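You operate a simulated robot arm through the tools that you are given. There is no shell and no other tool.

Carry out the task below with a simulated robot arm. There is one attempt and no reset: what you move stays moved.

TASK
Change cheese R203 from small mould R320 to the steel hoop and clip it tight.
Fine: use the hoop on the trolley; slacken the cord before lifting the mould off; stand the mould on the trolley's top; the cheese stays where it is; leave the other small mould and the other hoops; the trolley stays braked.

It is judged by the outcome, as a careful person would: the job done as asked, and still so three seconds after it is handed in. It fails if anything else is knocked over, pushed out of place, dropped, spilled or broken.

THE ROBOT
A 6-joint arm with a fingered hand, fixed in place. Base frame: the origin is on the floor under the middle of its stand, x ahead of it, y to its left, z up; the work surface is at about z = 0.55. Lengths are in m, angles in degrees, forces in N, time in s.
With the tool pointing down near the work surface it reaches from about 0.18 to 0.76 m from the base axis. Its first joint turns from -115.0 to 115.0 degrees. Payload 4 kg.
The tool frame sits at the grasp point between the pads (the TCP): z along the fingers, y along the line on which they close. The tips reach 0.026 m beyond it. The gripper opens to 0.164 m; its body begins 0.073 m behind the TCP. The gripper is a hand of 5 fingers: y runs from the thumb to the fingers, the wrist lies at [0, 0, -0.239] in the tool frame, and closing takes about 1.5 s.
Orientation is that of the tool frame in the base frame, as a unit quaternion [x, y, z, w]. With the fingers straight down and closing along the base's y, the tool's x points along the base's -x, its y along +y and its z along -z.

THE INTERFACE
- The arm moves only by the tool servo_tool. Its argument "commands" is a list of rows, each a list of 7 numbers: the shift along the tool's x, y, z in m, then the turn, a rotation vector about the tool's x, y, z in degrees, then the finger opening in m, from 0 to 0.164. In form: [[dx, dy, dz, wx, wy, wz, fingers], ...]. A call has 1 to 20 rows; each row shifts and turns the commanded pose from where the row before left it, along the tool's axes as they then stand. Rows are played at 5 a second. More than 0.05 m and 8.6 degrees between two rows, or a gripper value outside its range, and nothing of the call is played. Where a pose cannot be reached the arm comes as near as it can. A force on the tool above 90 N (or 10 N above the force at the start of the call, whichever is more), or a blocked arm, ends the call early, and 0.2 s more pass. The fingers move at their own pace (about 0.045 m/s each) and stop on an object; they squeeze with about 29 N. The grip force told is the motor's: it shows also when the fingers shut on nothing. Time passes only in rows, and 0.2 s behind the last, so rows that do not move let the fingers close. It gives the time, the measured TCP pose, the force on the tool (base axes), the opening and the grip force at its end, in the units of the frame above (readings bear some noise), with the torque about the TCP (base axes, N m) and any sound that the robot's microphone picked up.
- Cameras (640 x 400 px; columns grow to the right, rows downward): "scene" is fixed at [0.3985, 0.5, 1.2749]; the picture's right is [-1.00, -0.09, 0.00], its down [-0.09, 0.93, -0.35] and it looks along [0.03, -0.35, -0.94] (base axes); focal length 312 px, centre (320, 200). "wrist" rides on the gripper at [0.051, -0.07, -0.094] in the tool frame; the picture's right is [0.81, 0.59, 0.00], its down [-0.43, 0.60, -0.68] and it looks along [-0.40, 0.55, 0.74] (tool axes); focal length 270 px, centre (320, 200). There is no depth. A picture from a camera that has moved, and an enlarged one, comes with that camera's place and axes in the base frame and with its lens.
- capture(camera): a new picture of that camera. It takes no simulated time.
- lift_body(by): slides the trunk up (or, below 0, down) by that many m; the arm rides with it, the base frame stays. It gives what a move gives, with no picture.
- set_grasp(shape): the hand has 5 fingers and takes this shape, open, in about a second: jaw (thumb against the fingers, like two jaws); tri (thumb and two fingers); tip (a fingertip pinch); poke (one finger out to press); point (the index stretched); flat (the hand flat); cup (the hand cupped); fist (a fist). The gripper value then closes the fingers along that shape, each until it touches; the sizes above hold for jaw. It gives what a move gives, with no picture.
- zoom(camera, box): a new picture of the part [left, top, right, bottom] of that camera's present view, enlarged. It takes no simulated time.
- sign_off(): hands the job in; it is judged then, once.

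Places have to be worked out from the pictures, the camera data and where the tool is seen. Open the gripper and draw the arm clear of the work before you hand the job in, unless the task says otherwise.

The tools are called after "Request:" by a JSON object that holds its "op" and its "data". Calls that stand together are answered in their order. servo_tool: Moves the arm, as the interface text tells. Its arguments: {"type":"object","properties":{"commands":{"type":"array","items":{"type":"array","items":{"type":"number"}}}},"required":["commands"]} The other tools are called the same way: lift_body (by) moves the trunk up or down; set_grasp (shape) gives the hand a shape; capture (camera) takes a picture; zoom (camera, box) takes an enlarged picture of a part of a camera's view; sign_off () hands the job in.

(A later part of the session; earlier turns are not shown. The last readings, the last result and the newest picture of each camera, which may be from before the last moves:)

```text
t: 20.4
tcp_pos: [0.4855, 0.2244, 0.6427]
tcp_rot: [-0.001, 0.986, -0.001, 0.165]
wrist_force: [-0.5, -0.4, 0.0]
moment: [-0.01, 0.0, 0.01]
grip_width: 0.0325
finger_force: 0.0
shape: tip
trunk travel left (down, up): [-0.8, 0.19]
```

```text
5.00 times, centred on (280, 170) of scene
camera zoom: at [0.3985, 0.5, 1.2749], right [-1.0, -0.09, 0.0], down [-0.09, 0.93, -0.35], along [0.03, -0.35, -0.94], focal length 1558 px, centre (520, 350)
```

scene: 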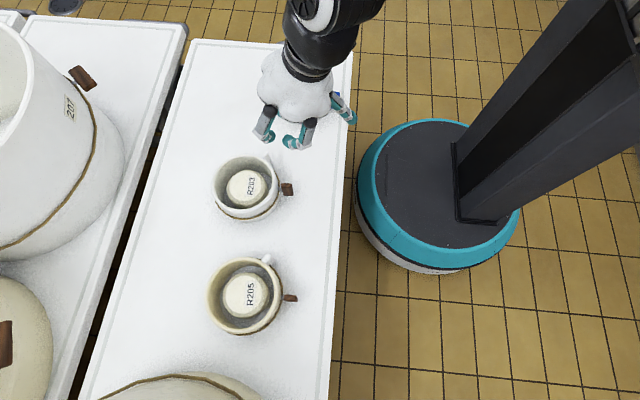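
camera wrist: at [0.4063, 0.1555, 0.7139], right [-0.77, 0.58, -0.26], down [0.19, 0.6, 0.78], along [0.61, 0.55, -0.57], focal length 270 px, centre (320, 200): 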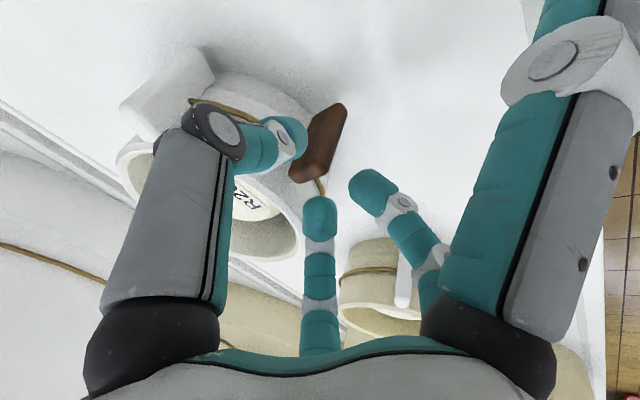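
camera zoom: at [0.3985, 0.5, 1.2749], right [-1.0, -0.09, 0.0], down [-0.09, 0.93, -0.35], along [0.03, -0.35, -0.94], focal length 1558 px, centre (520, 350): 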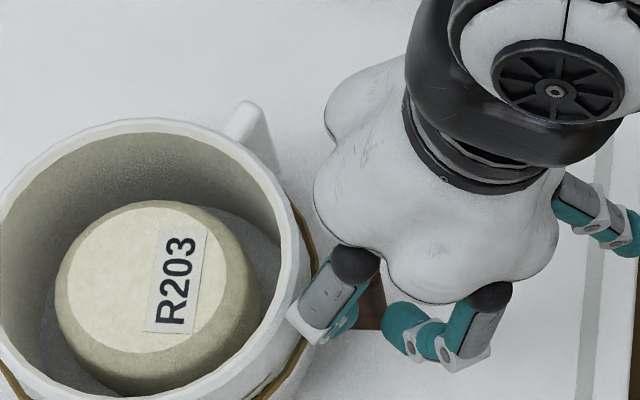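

The toggle's top sits exactly where predicted in the wrist view, between the thumb and the two fingers. I'll lower the last 30 mm in small steps, watching the force.

Request:
{"op": "servo_tool", "data": {"commands": [[0.0036, 0.0002, 0.0097, 0, 0, 0, 0.032], [0.0036, 0.0002, 0.0097, 0, 0, 0, 0.032], [0.0033, 0.0002, 0.0096, 0, 0, 0, 0.032], [0, 0, 0, 0, 0, 0, 0.032], [0, 0, 0, 0, 0, 0, 0.032]]}}

Request:
{"op": "capture", "data": {"camera": "wrist"}}

Request:
{"op": "zoom", "data": {"camera": "scene", "box": [230, 140, 330, 220]}}

```text
t: 21.6
tcp_pos: [0.4859, 0.2255, 0.6122]
tcp_rot: [-0.002, 0.986, 0.0, 0.166]
wrist_force: [0.3, 0.0, -0.8]
moment: [-0.03, 0.0, -0.01]
grip_width: 0.0322
finger_force: 0.0
shape: tip
trunk travel left (down, up): [-0.8, 0.19]
```

```text
taken
camera wrist: at [0.4059, 0.156, 0.6834], right [-0.77, 0.59, -0.26], down [0.19, 0.6, 0.78], along [0.61, 0.55, -0.57], focal length 270 px, centre (320, 200)
```

wrist: 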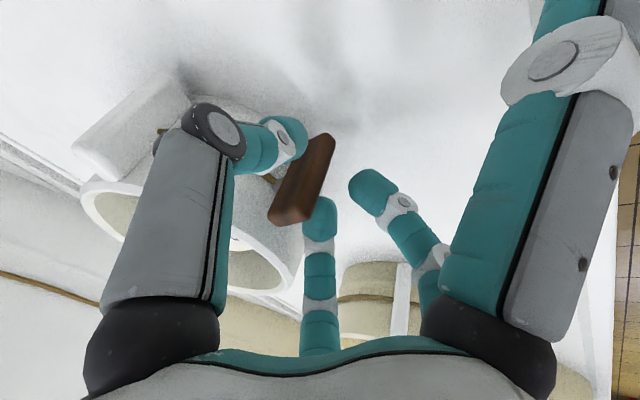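

```text
5.00 times, centred on (280, 180) of scene
camera zoom: at [0.3985, 0.5, 1.2749], right [-1.0, -0.09, 0.0], down [-0.09, 0.93, -0.35], along [0.03, -0.35, -0.94], focal length 1558 px, centre (520, 300)
```

zoom: 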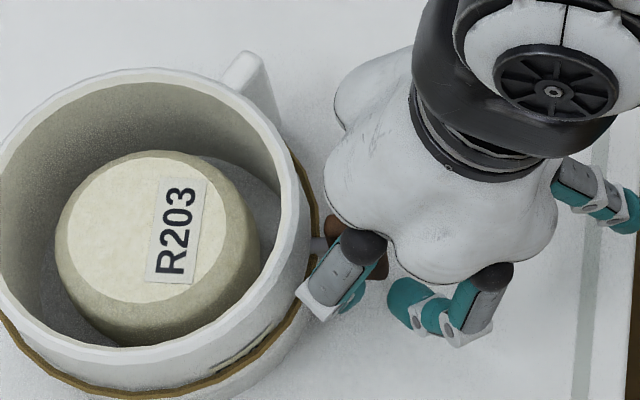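

The hand is down around the toggle with no contact force. I'll close the pinch on it now.

Request:
{"op": "servo_tool", "data": {"commands": [[0, 0, 0, 0, 0, 0, 0.0], [0, 0, 0, 0, 0, 0, 0.0], [0, 0, 0, 0, 0, 0, 0.0], [0, 0, 0, 0, 0, 0, 0.0]]}}

Request:
{"op": "capture", "data": {"camera": "wrist"}}

Request:
{"op": "zoom", "data": {"camera": "scene", "box": [230, 140, 330, 220]}}

```text
t: 22.6
tcp_pos: [0.4858, 0.2264, 0.6114]
tcp_rot: [-0.002, 0.986, 0.0, 0.165]
wrist_force: [0.2, 1.1, 0.9]
moment: [0.02, 0.04, 0.09]
grip_width: 0.008
finger_force: 29.5
shape: tip
trunk travel left (down, up): [-0.8, 0.19]
```

```text
taken
camera wrist: at [0.4059, 0.1559, 0.6833], right [-0.77, 0.58, -0.26], down [0.19, 0.6, 0.78], along [0.61, 0.55, -0.57], focal length 270 px, centre (320, 200)
```

wrist: 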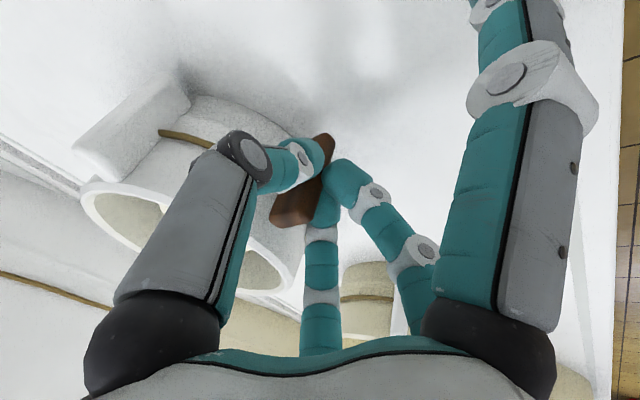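

```text
5.00 times, centred on (280, 180) of scene
camera zoom: at [0.3985, 0.5, 1.2749], right [-1.0, -0.09, 0.0], down [-0.09, 0.93, -0.35], along [0.03, -0.35, -0.94], focal length 1558 px, centre (520, 300)
```

zoom: 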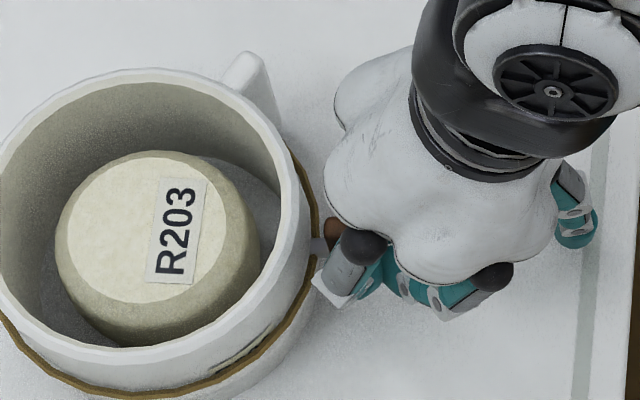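

The pinch holds the toggle at 29 N with no net load on the arm. I'll turn it a few degrees about its pin, leaning the hand toward +y, and read the reaction.

Request:
{"op": "servo_tool", "data": {"commands": [[0, 0.00136, 5e-05, 3.78, 0, -1.3, 0.0], [0, 0.00136, 5e-05, 3.78, 0, -1.3, 0.0], [0, 0, 0, 0, 0, 0, 0.0]]}}

Request:
{"op": "capture", "data": {"camera": "wrist"}}

Request:
{"op": "zoom", "data": {"camera": "scene", "box": [230, 140, 330, 220]}}

```text
t: 23.4
tcp_pos: [0.4852, 0.2286, 0.6106]
tcp_rot: [-0.013, 0.984, -0.069, 0.164]
wrist_force: [-0.2, 0.0, 0.0]
moment: [0.02, 0.1, 0.07]
grip_width: 0.0081
finger_force: 29.2
shape: tip
trunk travel left (down, up): [-0.8, 0.19]
```

```text
taken
camera wrist: at [0.406, 0.1695, 0.6921], right [-0.77, 0.54, -0.34], down [0.19, 0.7, 0.69], along [0.61, 0.46, -0.64], focal length 270 px, centre (320, 200)
```

wrist: 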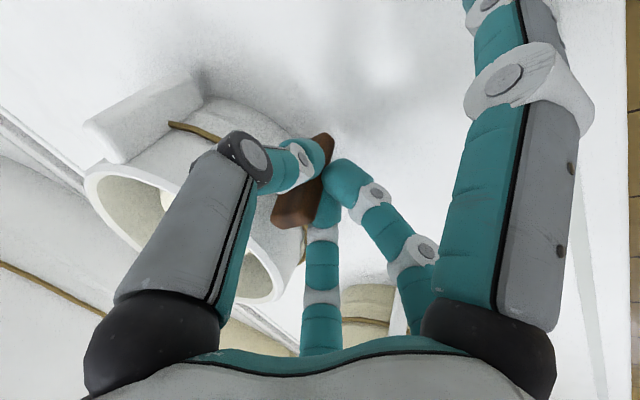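

```text
5.00 times, centred on (280, 180) of scene
camera zoom: at [0.3985, 0.5, 1.2749], right [-1.0, -0.09, 0.0], down [-0.09, 0.93, -0.35], along [0.03, -0.35, -0.94], focal length 1558 px, centre (520, 300)
```

zoom: 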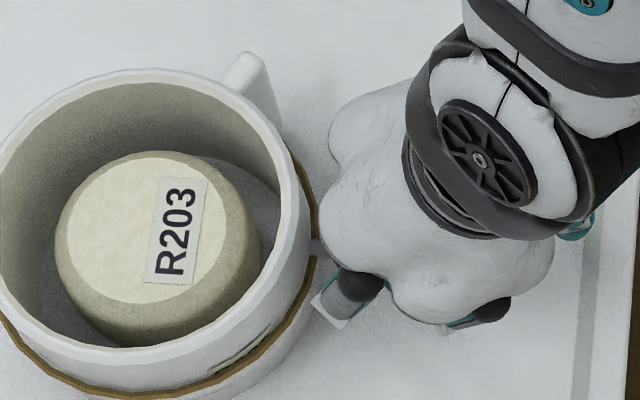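

It turned 8° with almost no torque and the mould didn't move, so this direction works. I'll continue another 30° about the pin.

Request:
{"op": "servo_tool", "data": {"commands": [[0, 0.00204, 0.0001, 5.673, 0, -1.953, 0.0], [0, 0.00204, 0.0001, 5.673, 0, -1.953, 0.0], [0, 0.00204, 0.0001, 5.673, 0, -1.953, 0.0], [0, 0.00204, 0.0001, 5.673, 0, -1.953, 0.0], [0, 0.00204, 0.0001, 5.673, 0, -1.953, 0.0], [0, 0, 0, 0, 0, 0, 0.0]]}}

Request:
{"op": "capture", "data": {"camera": "wrist"}}

Request:
{"op": "zoom", "data": {"camera": "scene", "box": [220, 130, 340, 240]}}

```text
t: 24.8
tcp_pos: [0.486, 0.2372, 0.6069]
tcp_rot: [-0.055, 0.932, -0.323, 0.155]
wrist_force: [0.2, -0.2, -0.1]
moment: [0.01, 0.1, 0.05]
grip_width: 0.0076
finger_force: 28.4
shape: tip
trunk travel left (down, up): [-0.8, 0.19]
```

```text
taken
camera wrist: at [0.4059, 0.2269, 0.7072], right [-0.77, 0.3, -0.57], down [0.19, 0.95, 0.25], along [0.62, 0.08, -0.78], focal length 270 px, centre (320, 200)
```

wrist: 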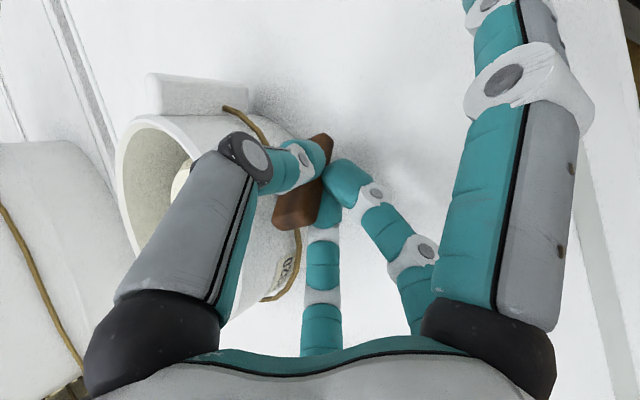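

```text
3.64 times, centred on (280, 185) of scene
camera zoom: at [0.3985, 0.5, 1.2749], right [-1.0, -0.09, 0.0], down [-0.09, 0.93, -0.35], along [0.03, -0.35, -0.94], focal length 1133 px, centre (466, 254)
```

zoom: 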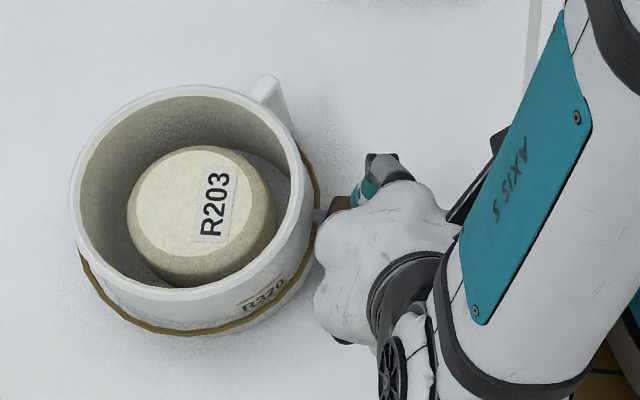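

It has turned 38° with no resistance, the label R320 is now readable on the mould, and the mould hasn't shifted. I'll go on another 24°.

Request:
{"op": "servo_tool", "data": {"commands": [[0, 0.00204, 0.0001, 5.673, 0, -1.953, 0.0], [0, 0.00204, 0.0001, 5.673, 0, -1.953, 0.0], [0, 0.00204, 0.0001, 5.673, 0, -1.953, 0.0], [0, 0.00204, 0.0001, 5.673, 0, -1.953, 0.0], [0, 0, 0, 0, 0, 0, 0.0]]}}

Request:
{"op": "capture", "data": {"camera": "wrist"}}

Request:
{"op": "capture", "data": {"camera": "scene"}}

```text
t: 25.9
tcp_pos: [0.4674, 0.2111, 0.6239]
tcp_rot: [-0.087, 0.846, -0.506, 0.143]
wrist_force: [0.0, 0.4, -1.8]
moment: [0.01, -0.04, 0.01]
grip_width: 0.0072
finger_force: 29.2
shape: tip
out of reach, approached as far as the arm can: row 3, 4
trunk travel left (down, up): [-0.8, 0.19]
```

```text
taken
camera wrist: at [0.3879, 0.2405, 0.7199], right [-0.77, 0.04, -0.64], down [0.18, 0.97, -0.16], along [0.62, -0.24, -0.75], focal length 270 px, centre (320, 200)
```

wrist: 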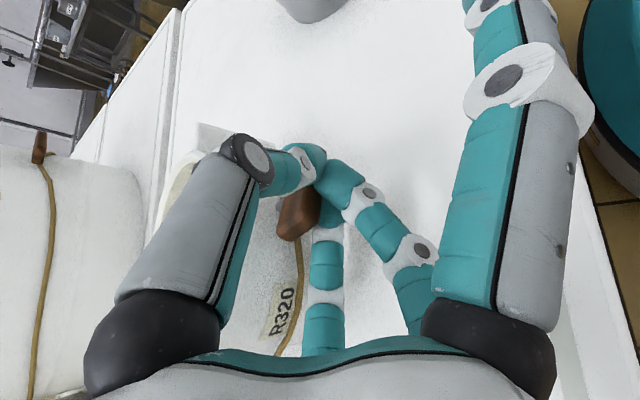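

```text
taken
```

scene: 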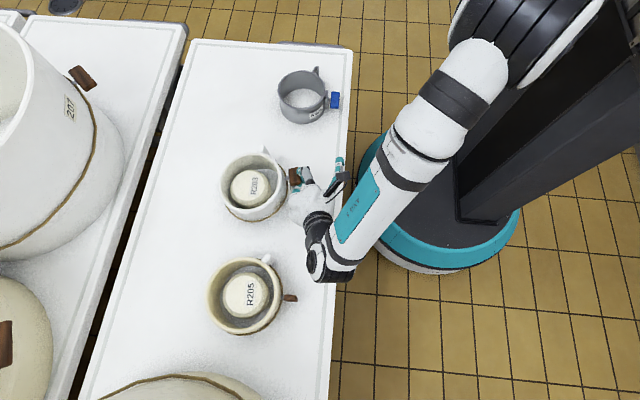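

The last two rows were out of reach, and the arm pulled the toggle sideways. I'll inspect how far the mould and cheese moved before doing anything else.

Request:
{"op": "zoom", "data": {"camera": "scene", "box": [180, 140, 340, 240]}}

Request:
{"op": "zoom", "data": {"camera": "scene", "box": [200, 140, 310, 230]}}

Request:
{"op": "zoom", "data": {"camera": "wrist", "box": [200, 110, 400, 260]}}

```text
4.00 times, centred on (260, 190) of scene
camera zoom: at [0.3985, 0.5, 1.2749], right [-1.0, -0.09, 0.0], down [-0.09, 0.93, -0.35], along [0.03, -0.35, -0.94], focal length 1246 px, centre (560, 240)
```

zoom: 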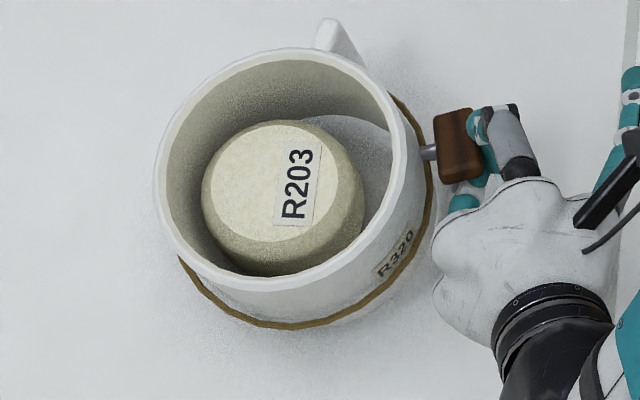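

```text
4.44 times, centred on (255, 185) of scene
camera zoom: at [0.3985, 0.5, 1.2749], right [-1.0, -0.09, 0.0], down [-0.09, 0.93, -0.35], along [0.03, -0.35, -0.94], focal length 1385 px, centre (609, 267)
```

zoom: 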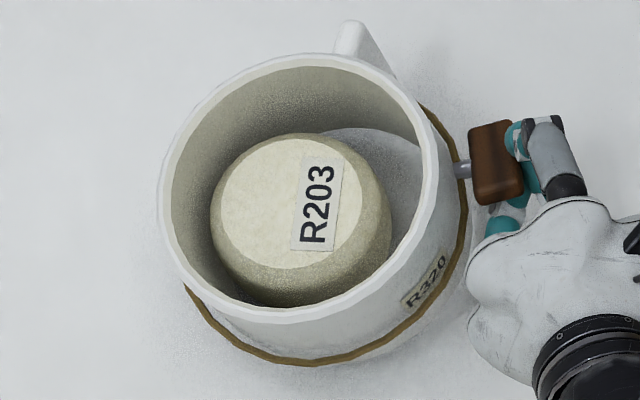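

```text
2.67 times, centred on (300, 185) of wrist
camera zoom: at [0.3879, 0.2405, 0.7199], right [-0.77, 0.04, -0.64], down [0.18, 0.97, -0.16], along [0.62, -0.24, -0.75], focal length 721 px, centre (373, 240)
```

zoom: 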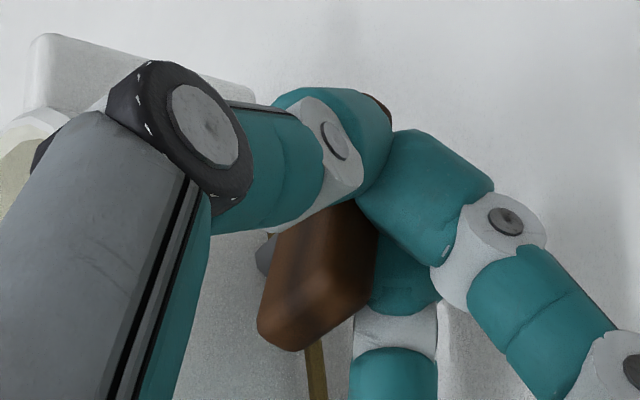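

The turn reached about 62°, but the arm lifted the toggle side about 2 cm and dragged the mould roughly 1–2 cm; the cheese shifted about 7 mm. I'll lower the trunk 20 mm to set the mould flat again before letting go.

Request:
{"op": "lift_body", "data": {"by": -0.015}}

Request:
{"op": "zoom", "data": {"camera": "scene", "box": [180, 140, 340, 240]}}

Request:
{"op": "capture", "data": {"camera": "wrist"}}

```text
t: 26.6
tcp_pos: [0.4685, 0.2091, 0.6098]
tcp_rot: [-0.087, 0.847, -0.505, 0.144]
wrist_force: [0.1, -0.7, -1.5]
moment: [0.11, -0.05, -0.01]
grip_width: 0.0074
finger_force: 29.0
shape: tip
trunk travel left (down, up): [-0.785, 0.205]
```

```text
4.00 times, centred on (260, 190) of scene
camera zoom: at [0.3985, 0.5, 1.2749], right [-1.0, -0.09, 0.0], down [-0.09, 0.93, -0.35], along [0.03, -0.35, -0.94], focal length 1246 px, centre (560, 240)
```

zoom: 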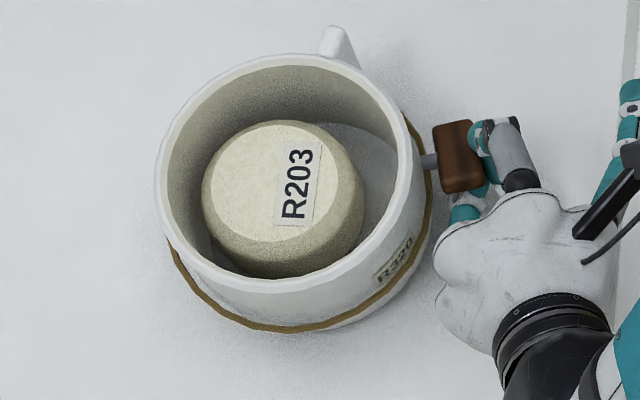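

```text
taken
camera wrist: at [0.388, 0.2406, 0.7051], right [-0.77, 0.04, -0.64], down [0.18, 0.97, -0.15], along [0.62, -0.23, -0.75], focal length 270 px, centre (320, 200)
```

wrist: 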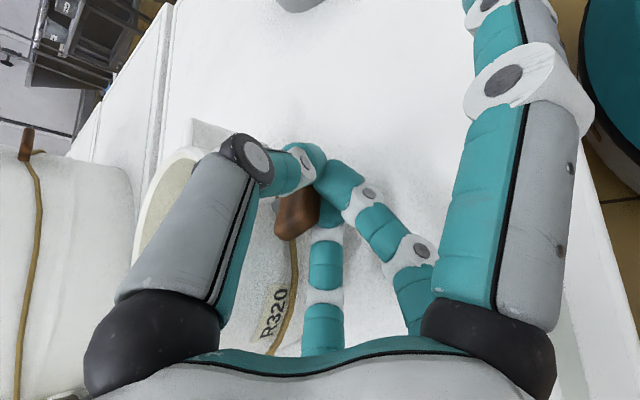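

The mould is nearly flat. I'll lower another 7 mm and check for a contact change.

Request:
{"op": "lift_body", "data": {"by": -0.007}}

Request:
{"op": "zoom", "data": {"camera": "scene", "box": [180, 140, 340, 240]}}

```text
t: 27.1
tcp_pos: [0.4682, 0.211, 0.6023]
tcp_rot: [-0.087, 0.847, -0.505, 0.144]
wrist_force: [-0.3, -0.8, -1.6]
moment: [0.03, -0.06, -0.03]
grip_width: 0.0074
finger_force: 29.4
shape: tip
trunk travel left (down, up): [-0.778, 0.212]
```

```text
4.00 times, centred on (260, 190) of scene
camera zoom: at [0.3985, 0.5, 1.2749], right [-1.0, -0.09, 0.0], down [-0.09, 0.93, -0.35], along [0.03, -0.35, -0.94], focal length 1246 px, centre (560, 240)
```

zoom: 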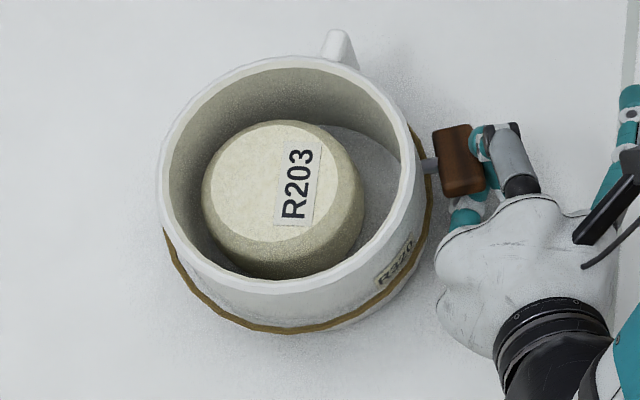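

Force on the tool is still about −1.6 N, so the mould isn't fully resting. I'll lower a little more.

Request:
{"op": "lift_body", "data": {"by": -0.004}}

Request:
{"op": "zoom", "data": {"camera": "scene", "box": [180, 140, 340, 240]}}

Request:
{"op": "zoom", "data": {"camera": "wrist", "box": [120, 100, 360, 250]}}

```text
t: 27.7
tcp_pos: [0.4677, 0.2099, 0.5973]
tcp_rot: [-0.087, 0.846, -0.506, 0.142]
wrist_force: [0.0, -0.2, -2.4]
moment: [0.0, 0.05, -0.02]
grip_width: 0.007
finger_force: 29.4
shape: tip
trunk travel left (down, up): [-0.774, 0.216]
```

```text
4.00 times, centred on (260, 190) of scene
camera zoom: at [0.3985, 0.5, 1.2749], right [-1.0, -0.09, 0.0], down [-0.09, 0.93, -0.35], along [0.03, -0.35, -0.94], focal length 1246 px, centre (560, 240)
```

zoom: 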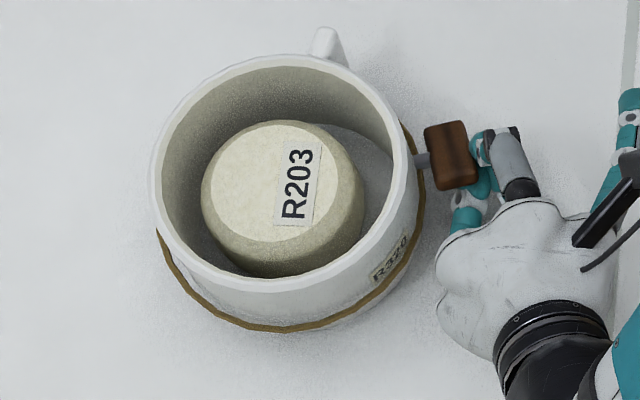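

```text
2.67 times, centred on (240, 175) of wrist
camera zoom: at [0.3883, 0.2406, 0.6936], right [-0.77, 0.04, -0.64], down [0.18, 0.97, -0.15], along [0.62, -0.23, -0.75], focal length 721 px, centre (533, 267)
```

zoom: 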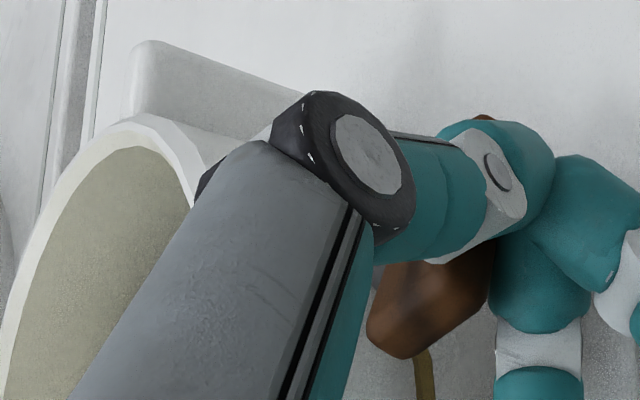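

The toggle is slipping out at the finger edges and the mould is resting. I'll open the fingers modestly and back straight off toward the robot (−x).

Request:
{"op": "servo_tool", "data": {"commands": [[0, 0, 0, 0, 0, 0, 0.04], [0, 0, 0, 0, 0, 0, 0.04], [0, 0, 0, 0, 0, 0, 0.04], [0.0142, 0, -0.0049, 0, 0, 0, 0.04], [0.0142, 0, -0.0049, 0, 0, 0, 0.04], [0.0142, 0, -0.0049, 0, 0, 0, 0.04], [0, 0, 0, 0, 0, 0, 0.04]]}}

Request:
{"op": "capture", "data": {"camera": "wrist"}}

Request:
{"op": "zoom", "data": {"camera": "scene", "box": [180, 140, 340, 240]}}

```text
t: 29.3
tcp_pos: [0.4226, 0.2104, 0.5981]
tcp_rot: [-0.087, 0.847, -0.505, 0.143]
wrist_force: [1.1, -0.6, 0.1]
moment: [-0.02, 0.02, 0.01]
grip_width: 0.0396
finger_force: 0.1
shape: tip
trunk travel left (down, up): [-0.774, 0.216]
```

```text
taken
camera wrist: at [0.3427, 0.2405, 0.6936], right [-0.77, 0.04, -0.64], down [0.18, 0.97, -0.15], along [0.62, -0.23, -0.75], focal length 270 px, centre (320, 200)
```

wrist: 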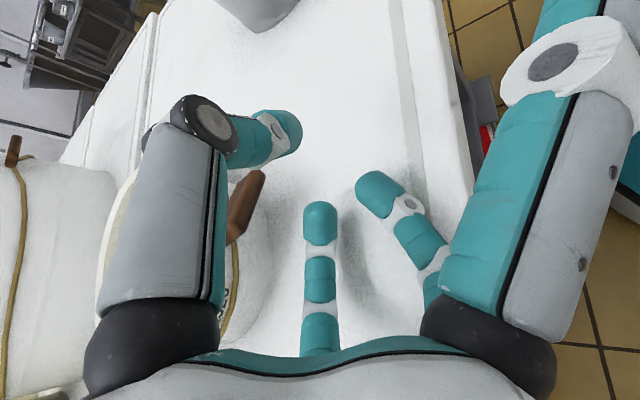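

```text
4.00 times, centred on (260, 190) of scene
camera zoom: at [0.3985, 0.5, 1.2749], right [-1.0, -0.09, 0.0], down [-0.09, 0.93, -0.35], along [0.03, -0.35, -0.94], focal length 1246 px, centre (560, 240)
```

zoom: 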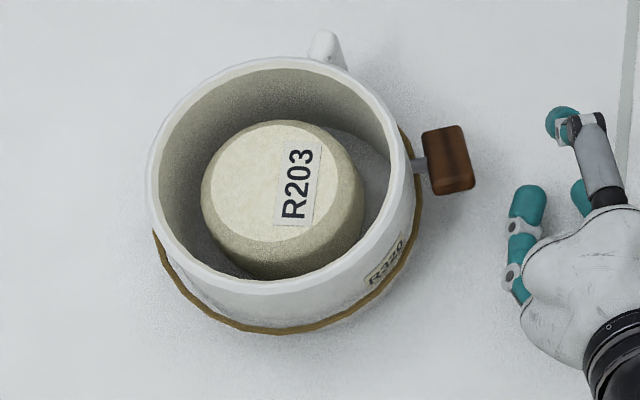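

The hand is clear and the mould stands flat, with the toggle turned to about 60°. I'll raise the trunk, then rotate the hand back upright.

Request:
{"op": "lift_body", "data": {"by": 0.12}}

Request:
{"op": "servo_tool", "data": {"commands": [[0.01, 0, 0, -7.4, 0, 2.55, 0.04], [0.01, 0, 0, -7.4, 0, 2.55, 0.04], [0, 0, 0, -7.4, 0, 2.55, 0.04], [0, 0, 0, -7.4, 0, 2.55, 0.04], [0, 0, 0, -7.4, 0, 2.55, 0.04], [0, 0, 0, -7.4, 0, 2.55, 0.04], [0, 0, 0, -7.4, 0, 2.55, 0.04], [0, 0, 0, -6.9, 0, 2.4, 0.04], [0, 0, 0, 0, 6.3, 0, 0.04], [0, 0, 0, 0, 6.3, 0, 0.04], [0, 0, 0, 0, 6.3, 0, 0.04], [0, 0, 0, 0, 0, 0, 0.04]]}}

Request:
{"op": "capture", "data": {"camera": "wrist"}}

Request:
{"op": "capture", "data": {"camera": "scene"}}

Request:
{"op": "zoom", "data": {"camera": "scene", "box": [180, 140, 340, 240]}}

```text
t: 30.8
tcp_pos: [0.4218, 0.2097, 0.7168]
tcp_rot: [-0.087, 0.846, -0.505, 0.144]
wrist_force: [-1.0, -0.3, 0.5]
moment: [0.03, 0.01, -0.03]
grip_width: 0.0398
finger_force: 0.0
shape: tip
trunk travel left (down, up): [-0.894, 0.096]
```

```text
t: 33.4
tcp_pos: [0.4034, 0.2043, 0.7148]
tcp_rot: [-0.002, 1.0, 0.003, 0.002]
wrist_force: [-0.1, 0.0, -0.6]
moment: [0.0, -0.03, 0.01]
grip_width: 0.0396
finger_force: 0.1
shape: tip
trunk travel left (down, up): [-0.894, 0.096]
```

```text
taken
camera wrist: at [0.3522, 0.1346, 0.8083], right [-0.81, 0.58, 0.0], down [0.43, 0.59, 0.68], along [0.4, 0.55, -0.73], focal length 270 px, centre (320, 200)
```

wrist: 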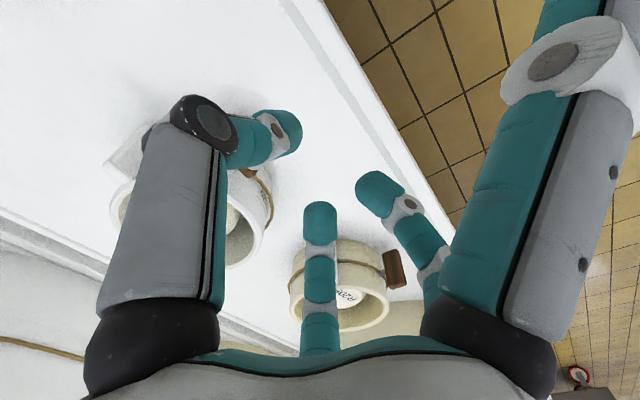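

```text
taken
```

scene: 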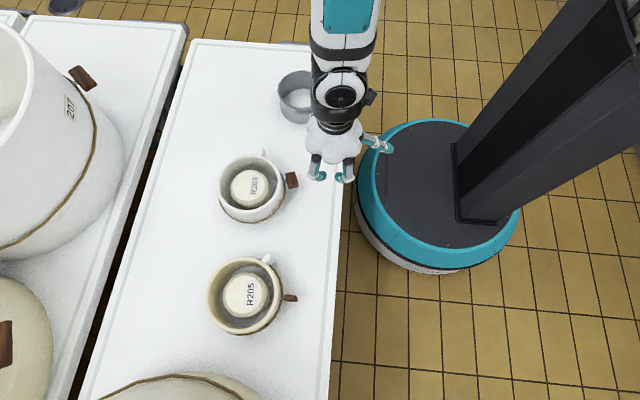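

```text
4.00 times, centred on (260, 190) of scene
camera zoom: at [0.3985, 0.5, 1.2749], right [-1.0, -0.09, 0.0], down [-0.09, 0.93, -0.35], along [0.03, -0.35, -0.94], focal length 1246 px, centre (560, 240)
```

zoom: 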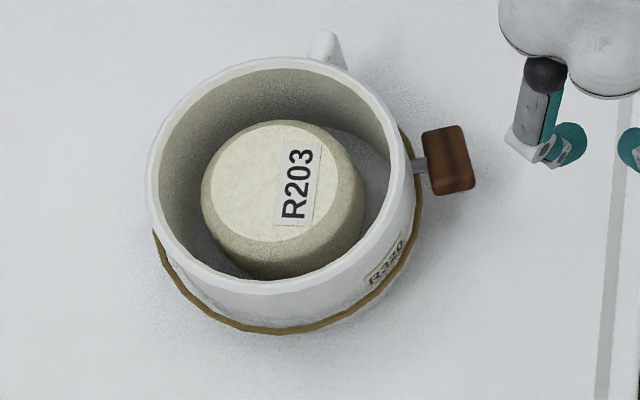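

The hand is upright and clear. I'll open into "jaw" to unblock the wrist view and see the toggle's angle.

Request:
{"op": "set_grasp", "data": {"shape": "jaw"}}

Request:
{"op": "zoom", "data": {"camera": "wrist", "box": [90, 80, 330, 280]}}

Request:
{"op": "zoom", "data": {"camera": "scene", "box": [262, 160, 320, 200]}}

```text
t: 34.3
tcp_pos: [0.4038, 0.2044, 0.7148]
tcp_rot: [-0.003, 1.0, 0.002, 0.001]
wrist_force: [0.0, -0.5, 0.8]
moment: [0.0, -0.01, -0.03]
grip_width: 0.1641
finger_force: 0.1
shape: jaw
trunk travel left (down, up): [-0.894, 0.096]
```

```text
2.00 times, centred on (210, 180) of wrist
camera zoom: at [0.3522, 0.1346, 0.8081], right [-0.81, 0.58, 0.0], down [0.43, 0.59, 0.68], along [0.4, 0.55, -0.73], focal length 541 px, centre (540, 240)
```

zoom: 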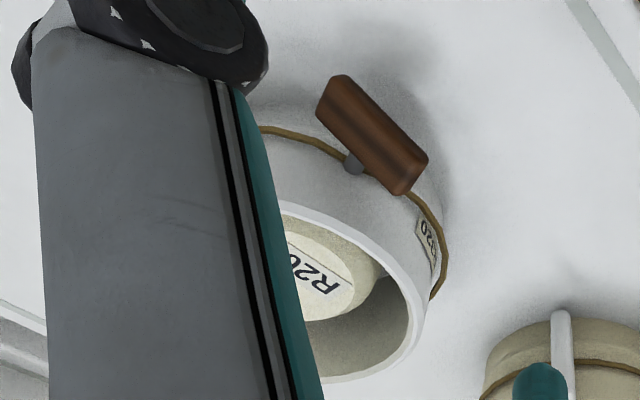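

```text
10.00 times, centred on (291, 180) of scene
camera zoom: at [0.3985, 0.5, 1.2749], right [-1.0, -0.09, 0.0], down [-0.09, 0.93, -0.35], along [0.03, -0.35, -0.94], focal length 3116 px, centre (610, 400)
```

zoom: 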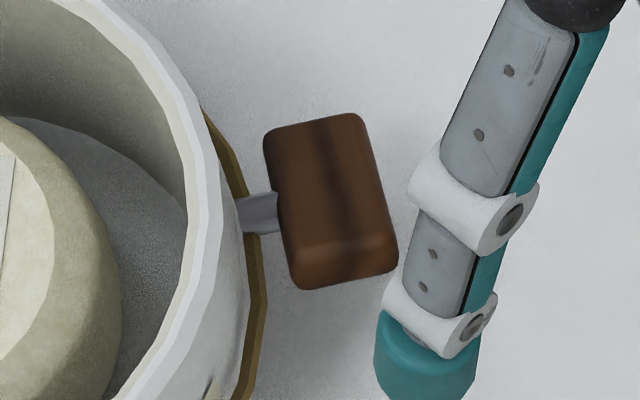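

The toggle has turned about 62° from upright. To make sure the cord is fully slack I'd like it level at 90°, so I'll check the "poke" shape for pressing its raised end down.

Request:
{"op": "zoom", "data": {"camera": "scene", "box": [250, 60, 410, 200]}}

Request:
{"op": "set_grasp", "data": {"shape": "poke"}}

Request:
{"op": "capture", "data": {"camera": "wrist"}}

Request:
{"op": "zoom", "data": {"camera": "scene", "box": [250, 60, 410, 200]}}

```text
2.86 times, centred on (330, 130) of scene
camera zoom: at [0.3985, 0.5, 1.2749], right [-1.0, -0.09, 0.0], down [-0.09, 0.93, -0.35], along [0.03, -0.35, -0.94], focal length 890 px, centre (291, 400)
```

zoom: 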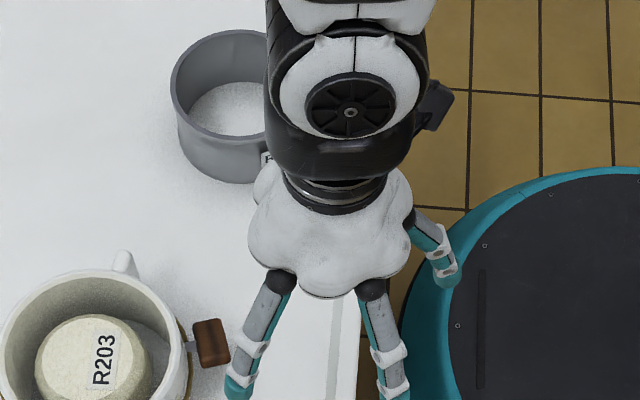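

```text
t: 35.2
tcp_pos: [0.4038, 0.204, 0.7151]
tcp_rot: [-0.003, 1.0, 0.002, 0.0]
wrist_force: [0.0, 0.6, 0.1]
moment: [0.04, -0.01, 0.04]
grip_width: 0.0
finger_force: 0.0
shape: poke
trunk travel left (down, up): [-0.894, 0.096]
```

```text
taken
camera wrist: at [0.3522, 0.1346, 0.8081], right [-0.81, 0.58, 0.0], down [0.43, 0.59, 0.68], along [0.4, 0.55, -0.73], focal length 270 px, centre (320, 200)
```

wrist: 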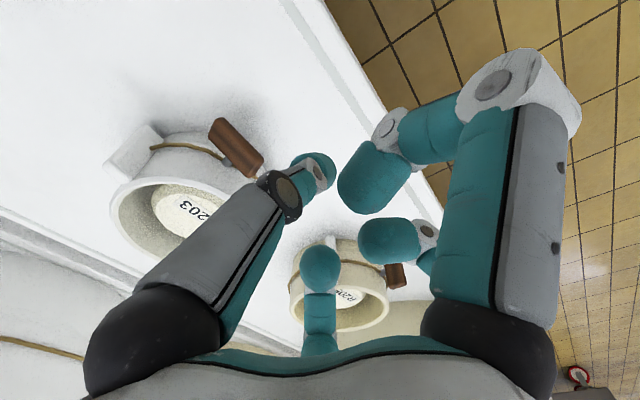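

```text
2.86 times, centred on (330, 130) of scene
camera zoom: at [0.3985, 0.5, 1.2749], right [-1.0, -0.09, 0.0], down [-0.09, 0.93, -0.35], along [0.03, -0.35, -0.94], focal length 890 px, centre (291, 400)
```

zoom: 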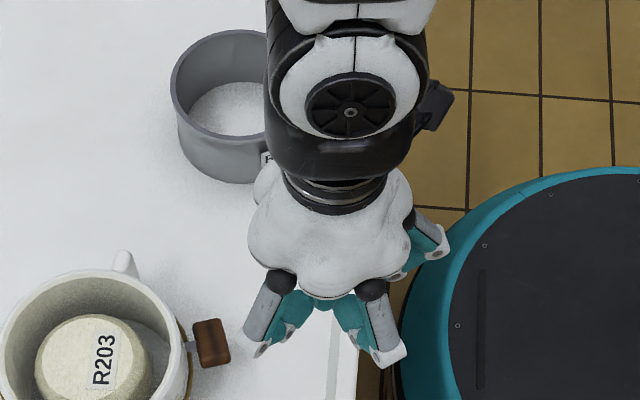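

In "poke" the thumb extends while the others curl, but closed "tip" gives a slimmer fingertip cluster. I'll use that to press the toggle's raised +y end (about 0.486, 0.217, 0.60) down to level, first going above it.

Request:
{"op": "set_grasp", "data": {"shape": "tip"}}

Request:
{"op": "servo_tool", "data": {"commands": [[0, 0, 0, 0, 0, 0, 0.0], [0, 0, 0, 0, 0, 0, 0.0], [0, 0, 0, 0, 0, 0, 0.0], [0, 0, 0, 0, 0, 0, 0.0], [0, 0, 0, 0, 0, 0, 0.0], [0, 0, 0, 0, 0, 0, 0.0], [0, 0, 0, 0, 0, 0, 0.0], [0, 0, 0, 0, 0, 0, 0.0], [0, 0, 0, 0, 0, 0, 0.0], [-0.0325, 0.0015, 0.0175, 0, 0, 0, 0.0], [-0.0325, 0.0015, 0.0175, 0, 0, 0, 0.0], [0, 0, 0, 0, 0, 0, 0.0], [0, 0, 0, 0, 0, 0, 0.0]]}}

Request:
{"op": "capture", "data": {"camera": "wrist"}}

Request:
{"op": "zoom", "data": {"camera": "scene", "box": [240, 140, 340, 220]}}

```text
t: 36.1
tcp_pos: [0.4035, 0.2047, 0.714]
tcp_rot: [-0.003, 1.0, 0.003, 0.001]
wrist_force: [0.1, -0.1, 0.8]
moment: [0.01, -0.01, 0.02]
grip_width: 0.1641
finger_force: 0.1
shape: tip
trunk travel left (down, up): [-0.894, 0.096]
```

```text
t: 38.9
tcp_pos: [0.457, 0.2008, 0.6808]
tcp_rot: [-0.003, 1.0, 0.018, 0.001]
wrist_force: [-1.0, 0.1, 0.4]
moment: [-0.01, -0.02, -0.02]
grip_width: 0.0001
finger_force: 29.3
shape: tip
out of reach, approached as far as the arm can: row 10, 11
trunk travel left (down, up): [-0.894, 0.096]
```

```text
taken
camera wrist: at [0.405, 0.1288, 0.7721], right [-0.81, 0.58, 0.02], down [0.43, 0.57, 0.7], along [0.4, 0.58, -0.72], focal length 270 px, centre (320, 200)
```

wrist: 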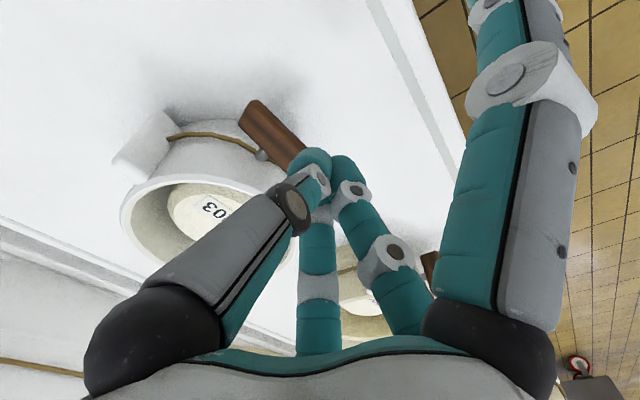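

```text
5.00 times, centred on (290, 180) of scene
camera zoom: at [0.3985, 0.5, 1.2749], right [-1.0, -0.09, 0.0], down [-0.09, 0.93, -0.35], along [0.03, -0.35, -0.94], focal length 1558 px, centre (470, 300)
```

zoom: 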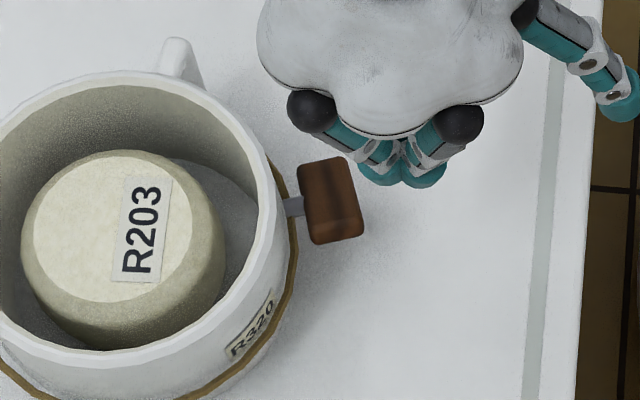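

With the trunk this high, the arm falls short at this spot. I'll raise the hand, lower the trunk 0.13 m to a better height, and come back above the toggle's end.

Request:
{"op": "servo_tool", "data": {"commands": [[0, 0, -0.05, 0, 0, 0, 0.0], [0, 0, -0.05, 0, 0, 0, 0.0], [0, 0, -0.04, 0, 0, 0, 0.0], [0, 0, 0, 0, 0, 0, 0.0]]}}

Request:
{"op": "lift_body", "data": {"by": -0.13}}

Request:
{"op": "servo_tool", "data": {"commands": [[-0.012, 0.006, 0.01, -2.0, 0, 0, 0.0], [0, 0, 0, 0, 0, 0, 0.0], [0, 0, 0, 0, 0, 0, 0.0]]}}

```text
t: 39.9
tcp_pos: [0.4395, 0.1913, 0.8181]
tcp_rot: [-0.003, 1.0, 0.015, 0.0]
wrist_force: [-0.2, 0.2, -0.4]
moment: [0.02, -0.01, -0.03]
grip_width: 0.0001
finger_force: 28.8
shape: tip
out of reach, approached as far as the arm can: row 1, 2, 3
trunk travel left (down, up): [-0.894, 0.096]
```

```text
t: 41.5
tcp_pos: [0.4391, 0.1908, 0.6893]
tcp_rot: [-0.002, 1.0, 0.014, 0.001]
wrist_force: [0.1, -0.2, 0.4]
moment: [0.0, 0.01, 0.03]
grip_width: 0.0001
finger_force: 29.6
shape: tip
trunk travel left (down, up): [-0.764, 0.226]
```

```text
t: 42.2
tcp_pos: [0.4511, 0.1976, 0.6784]
tcp_rot: [-0.003, 1.0, 0.031, 0.0]
wrist_force: [0.2, -0.2, 0.5]
moment: [-0.01, -0.02, 0.01]
grip_width: 0.0
finger_force: 29.3
shape: tip
trunk travel left (down, up): [-0.764, 0.226]
```

The pose is reachable again. I'll correct the small 3.5° lean and move above the toggle's raised end.

Request:
{"op": "servo_tool", "data": {"commands": [[-0.009, 0.0042, 0.008, 1.75, 0, 0, 0.0], [-0.009, 0.0042, 0.008, 1.75, 0, 0, 0.0], [0, 0, 0, 0, 0, 0, 0.0], [0, 0, 0, 0, 0, 0, 0.0]]}}

Request:
{"op": "capture", "data": {"camera": "wrist"}}

Request:
{"op": "zoom", "data": {"camera": "scene", "box": [240, 140, 340, 220]}}

```text
t: 43.2
tcp_pos: [0.4595, 0.2005, 0.6615]
tcp_rot: [-0.003, 1.0, 0.019, 0.001]
wrist_force: [-0.3, -0.5, 0.6]
moment: [-0.01, 0.0, -0.01]
grip_width: 0.0
finger_force: 29.0
shape: tip
out of reach, approached as far as the arm can: row 2
trunk travel left (down, up): [-0.764, 0.226]
```

```text
taken
camera wrist: at [0.4078, 0.1282, 0.7518], right [-0.81, 0.58, 0.02], down [0.43, 0.57, 0.7], along [0.4, 0.58, -0.71], focal length 270 px, centre (320, 200)
```

wrist: 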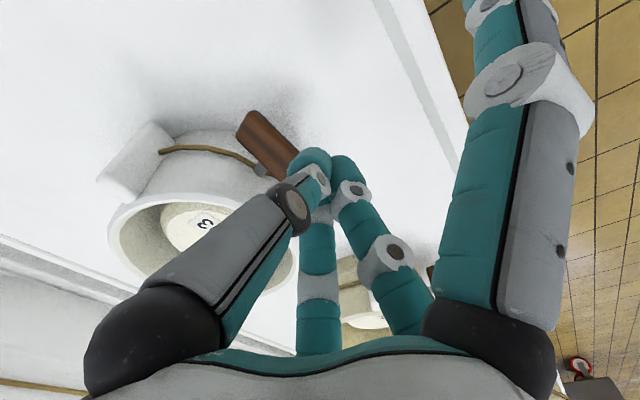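

```text
5.00 times, centred on (290, 180) of scene
camera zoom: at [0.3985, 0.5, 1.2749], right [-1.0, -0.09, 0.0], down [-0.09, 0.93, -0.35], along [0.03, -0.35, -0.94], focal length 1558 px, centre (470, 300)
```

zoom: 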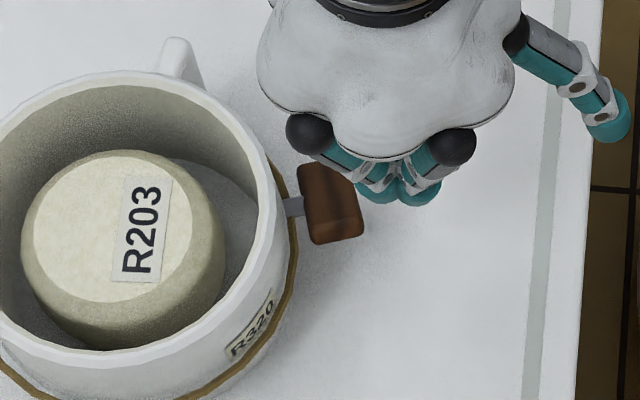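

This spot is just beyond reach at the current trunk height. At the original height the arm reached past it with the tool vertical. I'll raise the hand and bring the trunk back down to its starting height.

Request:
{"op": "servo_tool", "data": {"commands": [[0.02, 0, -0.04, 0, 0, 0, 0.0], [0.02, 0, -0.04, 0, 0, 0, 0.0], [0, 0, -0.04, 0, 0, 0, 0.0], [0, 0, 0, 0, 0, 0, 0.0]]}}

Request:
{"op": "lift_body", "data": {"by": -0.114}}

Request:
{"op": "servo_tool", "data": {"commands": [[-0.025, 0.006, 0, 1.0, 0, 0, 0.0], [-0.025, 0.006, 0, 1.0, 0, 0, 0.0], [0, 0, 0, 0, 0, 0, 0.0], [0, 0, 0, 0, 0, 0, 0.0]]}}

```text
t: 44.2
tcp_pos: [0.4018, 0.1911, 0.7723]
tcp_rot: [-0.003, 1.0, 0.013, 0.0]
wrist_force: [0.3, -0.6, -0.7]
moment: [-0.01, -0.01, 0.0]
grip_width: 0.0
finger_force: 30.0
shape: tip
out of reach, approached as far as the arm can: row 1, 2, 3
trunk travel left (down, up): [-0.764, 0.226]
```

```text
t: 45.7
tcp_pos: [0.4006, 0.1895, 0.6572]
tcp_rot: [-0.003, 1.0, 0.014, 0.0]
wrist_force: [0.3, 0.3, 0.5]
moment: [-0.03, 0.01, 0.03]
grip_width: 0.0003
finger_force: 28.6
shape: tip
trunk travel left (down, up): [-0.65, 0.34]
```

```text
t: 46.7
tcp_pos: [0.4319, 0.193, 0.6463]
tcp_rot: [-0.003, 1.0, 0.021, -0.001]
wrist_force: [-0.4, 0.4, -0.1]
moment: [-0.02, 0.0, -0.04]
grip_width: 0.0
finger_force: 29.6
shape: tip
out of reach, approached as far as the arm can: row 1, 2
trunk travel left (down, up): [-0.65, 0.34]
```

The arm now seems stuck against a joint limit, since spots it reached before are out of reach. I'll look at the arm's configuration in the scene.

Request:
{"op": "capture", "data": {"camera": "scene"}}

```text
taken
```

scene: 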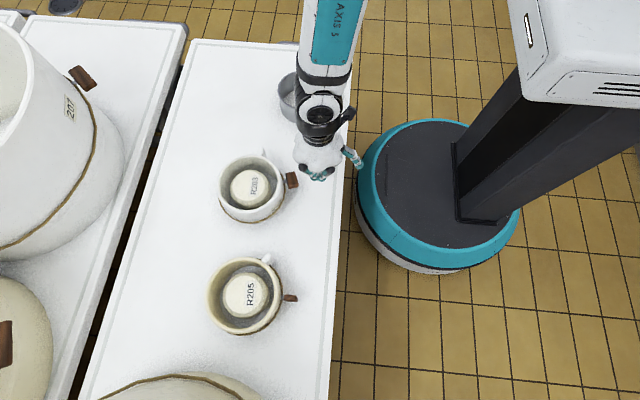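

The forearm comes in from the −y side. I'll move the hand up and toward −y, in free air, to unwind it away from the limit.

Request:
{"op": "servo_tool", "data": {"commands": [[0, -0.02, -0.035, 0, 0, 0, 0.0], [0, -0.02, -0.035, 0, 0, 0, 0.0], [0, -0.02, -0.035, 0, 0, 0, 0.0], [0, -0.02, -0.035, 0, 0, 0, 0.0], [0, -0.02, -0.03, 0, 0, 0, 0.0], [0, 0, 0, 0, 0, 0, 0.0]]}}

Request:
{"op": "capture", "data": {"camera": "scene"}}

```text
t: 48.1
tcp_pos: [0.415, 0.0823, 0.7908]
tcp_rot: [-0.003, 0.999, 0.038, 0.003]
wrist_force: [0.2, -0.8, 0.2]
moment: [0.05, 0.01, 0.0]
grip_width: 0.0001
finger_force: 28.2
shape: tip
out of reach, approached as far as the arm can: row 1, 3, 4, 5
trunk travel left (down, up): [-0.65, 0.34]
```

```text
taken
```

scene: 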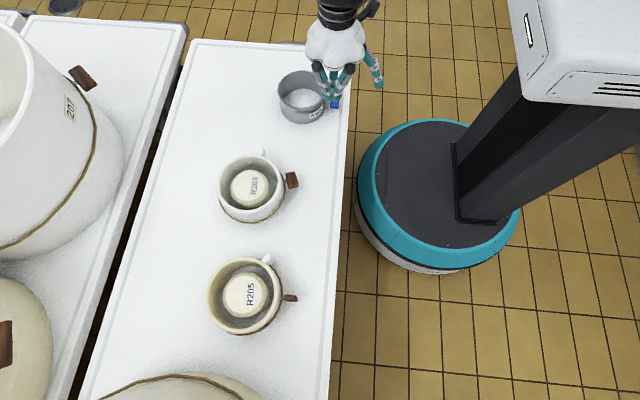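

Still flagged out of reach where it wasn't before, so a joint must be wound to its limit. I'll test a small yaw in free space to see which way relieves it.

Request:
{"op": "servo_tool", "data": {"commands": [[0, 0, 0, 2, 0, 8, 0.0], [0, 0, 0, 2, 0, 8, 0.0], [0, 0, 0, 0, 0, 0, 0.0]]}}

Request:
{"op": "servo_tool", "data": {"commands": [[0, 0, -0.02, 0, 0, 0, 0.0], [-0.02, 0, 0, 0, 0, 0, 0.0], [0, 0, 0, 0, 0, 0, 0.0]]}}

```text
t: 48.9
tcp_pos: [0.3976, 0.0796, 0.7675]
tcp_rot: [0.136, 0.99, 0.027, 0.0]
wrist_force: [0.1, 0.4, 0.1]
moment: [-0.03, 0.04, -0.03]
grip_width: 0.0
finger_force: 29.0
shape: tip
out of reach, approached as far as the arm can: row 1, 2
trunk travel left (down, up): [-0.65, 0.34]
```

```text
t: 49.7
tcp_pos: [0.4024, 0.0708, 0.769]
tcp_rot: [0.136, 0.99, 0.029, -0.001]
wrist_force: [0.1, -0.2, 0.6]
moment: [0.02, 0.0, 0.01]
grip_width: 0.0
finger_force: 28.3
shape: tip
out of reach, approached as far as the arm can: row 1, 2
trunk travel left (down, up): [-0.65, 0.34]
```

That yaw made it worse (the hand retreated). I'll yaw the other way, past the original heading.

Request:
{"op": "servo_tool", "data": {"commands": [[0, 0, 0, 1, 0, -8, 0.0], [0, 0, 0, 1, 0, -8, 0.0], [0, 0, 0, 0, 0, -8, 0.0], [0, 0, 0, 0, 0, -8, 0.0], [0, 0, 0, 0, 0, 0, 0.0]]}}

Request:
{"op": "servo_tool", "data": {"commands": [[0, 0, -0.03, 0, 0, 0, 0.0], [-0.02, 0, 0, 0, 0, 0, 0.0], [0, 0, 0, 0, 0, 0, 0.0]]}}

```text
t: 50.9
tcp_pos: [0.3671, 0.0655, 0.7314]
tcp_rot: [-0.142, 0.99, 0.007, 0.003]
wrist_force: [0.2, 0.4, 0.7]
moment: [0.01, -0.02, 0.02]
grip_width: 0.0001
finger_force: 29.1
shape: tip
out of reach, approached as far as the arm can: row 1, 2, 3, 4
trunk travel left (down, up): [-0.65, 0.34]
```

```text
t: 51.7
tcp_pos: [0.3701, 0.0675, 0.7412]
tcp_rot: [-0.142, 0.99, 0.011, 0.003]
wrist_force: [-0.3, 0.4, 0.8]
moment: [0.0, -0.01, 0.0]
grip_width: 0.0003
finger_force: 29.2
shape: tip
out of reach, approached as far as the arm can: row 1, 2
trunk travel left (down, up): [-0.65, 0.34]
```

The pattern suggests the forearm is nearly in line with the hand (a wrist singularity), and I crossed it when I tilted after raising the trunk. I'll try tilting slightly back inward in the arm's own plane, in free air, to cross back.

Request:
{"op": "servo_tool", "data": {"commands": [[0, 0, 0, 0, 4, 0, 0.0], [0, 0, 0, 0, 4, 0, 0.0], [0, 0, 0, 0, 0, 0, 0.0]]}}

Request:
{"op": "servo_tool", "data": {"commands": [[0, 0, -0.02, 0, 0, 0, 0.0], [0, 0, -0.02, 0, 0, 0, 0.0], [0, 0, 0, 0, 0, 0, 0.0]]}}

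Request:
{"op": "capture", "data": {"camera": "scene"}}

```text
t: 52.5
tcp_pos: [0.3552, 0.0689, 0.7276]
tcp_rot: [-0.142, 0.989, 0.014, -0.03]
wrist_force: [-0.1, 0.3, 0.7]
moment: [0.02, -0.01, 0.04]
grip_width: 0.0003
finger_force: 29.5
shape: tip
out of reach, approached as far as the arm can: row 1, 2
trunk travel left (down, up): [-0.65, 0.34]
```

```text
t: 53.3
tcp_pos: [0.3528, 0.0696, 0.7615]
tcp_rot: [-0.14, 0.989, 0.022, -0.027]
wrist_force: [0.0, -0.6, 0.1]
moment: [-0.03, 0.02, 0.01]
grip_width: 0.0
finger_force: 29.3
shape: tip
out of reach, approached as far as the arm can: row 2
trunk travel left (down, up): [-0.65, 0.34]
```

```text
taken
```

scene: 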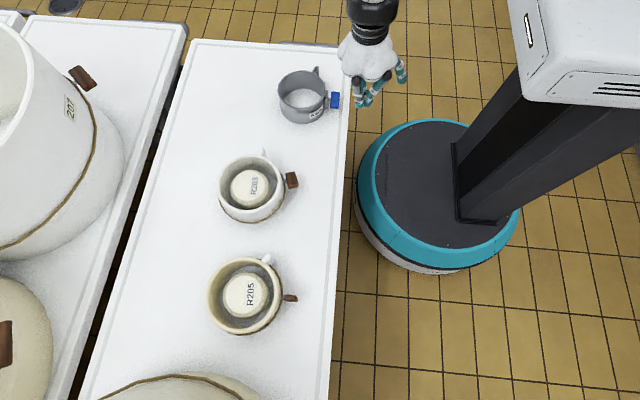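

Tilting inward just makes the hand retreat, so the wrist needs to go around the singularity. Leaning toward +y earlier wound it toward its limit, so I'll undo the yaw and lean the hand the other way (wrist toward −y) by about 32° in free air.

Request:
{"op": "servo_tool", "data": {"commands": [[0, 0, 0, 0, -3, 8, 0.0], [0, 0, 0, 0, 0, 8, 0.0], [0, 0, 0, -8, 0, 0, 0.0], [0, 0, 0, -8, 0, 0, 0.0], [0, 0, 0, -8, 0, 0, 0.0], [0, 0, 0, -8, 0, 0, 0.0], [0, 0, 0, 0, 0, 0, 0.0]]}}

Request:
{"op": "capture", "data": {"camera": "scene"}}

```text
t: 54.9
tcp_pos: [0.3483, 0.0668, 0.7604]
tcp_rot: [0.002, 0.967, 0.254, -0.014]
wrist_force: [-0.5, 0.9, -0.5]
moment: [0.0, 0.02, 0.01]
grip_width: 0.0
finger_force: 29.6
shape: tip
out of reach, approached as far as the arm can: row 3
trunk travel left (down, up): [-0.65, 0.34]
```

```text
taken
```

scene: 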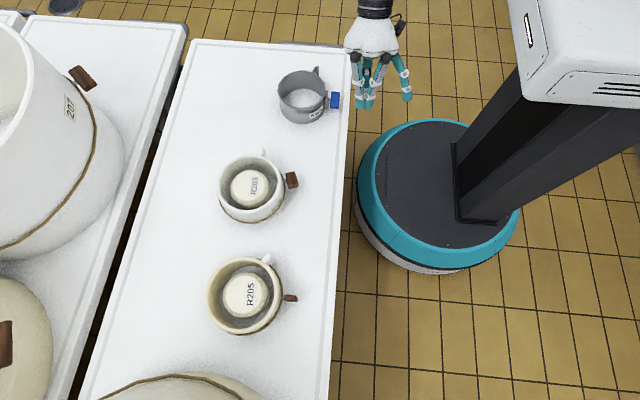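

Leaning this way is now accepted without complaint. I'll move outward along +x with the lean held, then unlean.

Request:
{"op": "servo_tool", "data": {"commands": [[-0.04, 0, 0, 0, 0, 0, 0.0], [-0.04, 0, 0, 0, 0, 0, 0.0], [-0.04, 0, 0, 0, 0, 0, 0.0], [-0.04, 0, 0, 0, 0, 0, 0.0], [0, 0, 0, 0, 0, 0, 0.0]]}}

```text
t: 56.1
tcp_pos: [0.5106, 0.069, 0.7559]
tcp_rot: [0.002, 0.967, 0.254, -0.013]
wrist_force: [-0.1, 0.4, -1.0]
moment: [-0.01, 0.0, -0.01]
grip_width: 0.0001
finger_force: 28.7
shape: tip
trunk travel left (down, up): [-0.65, 0.34]
```

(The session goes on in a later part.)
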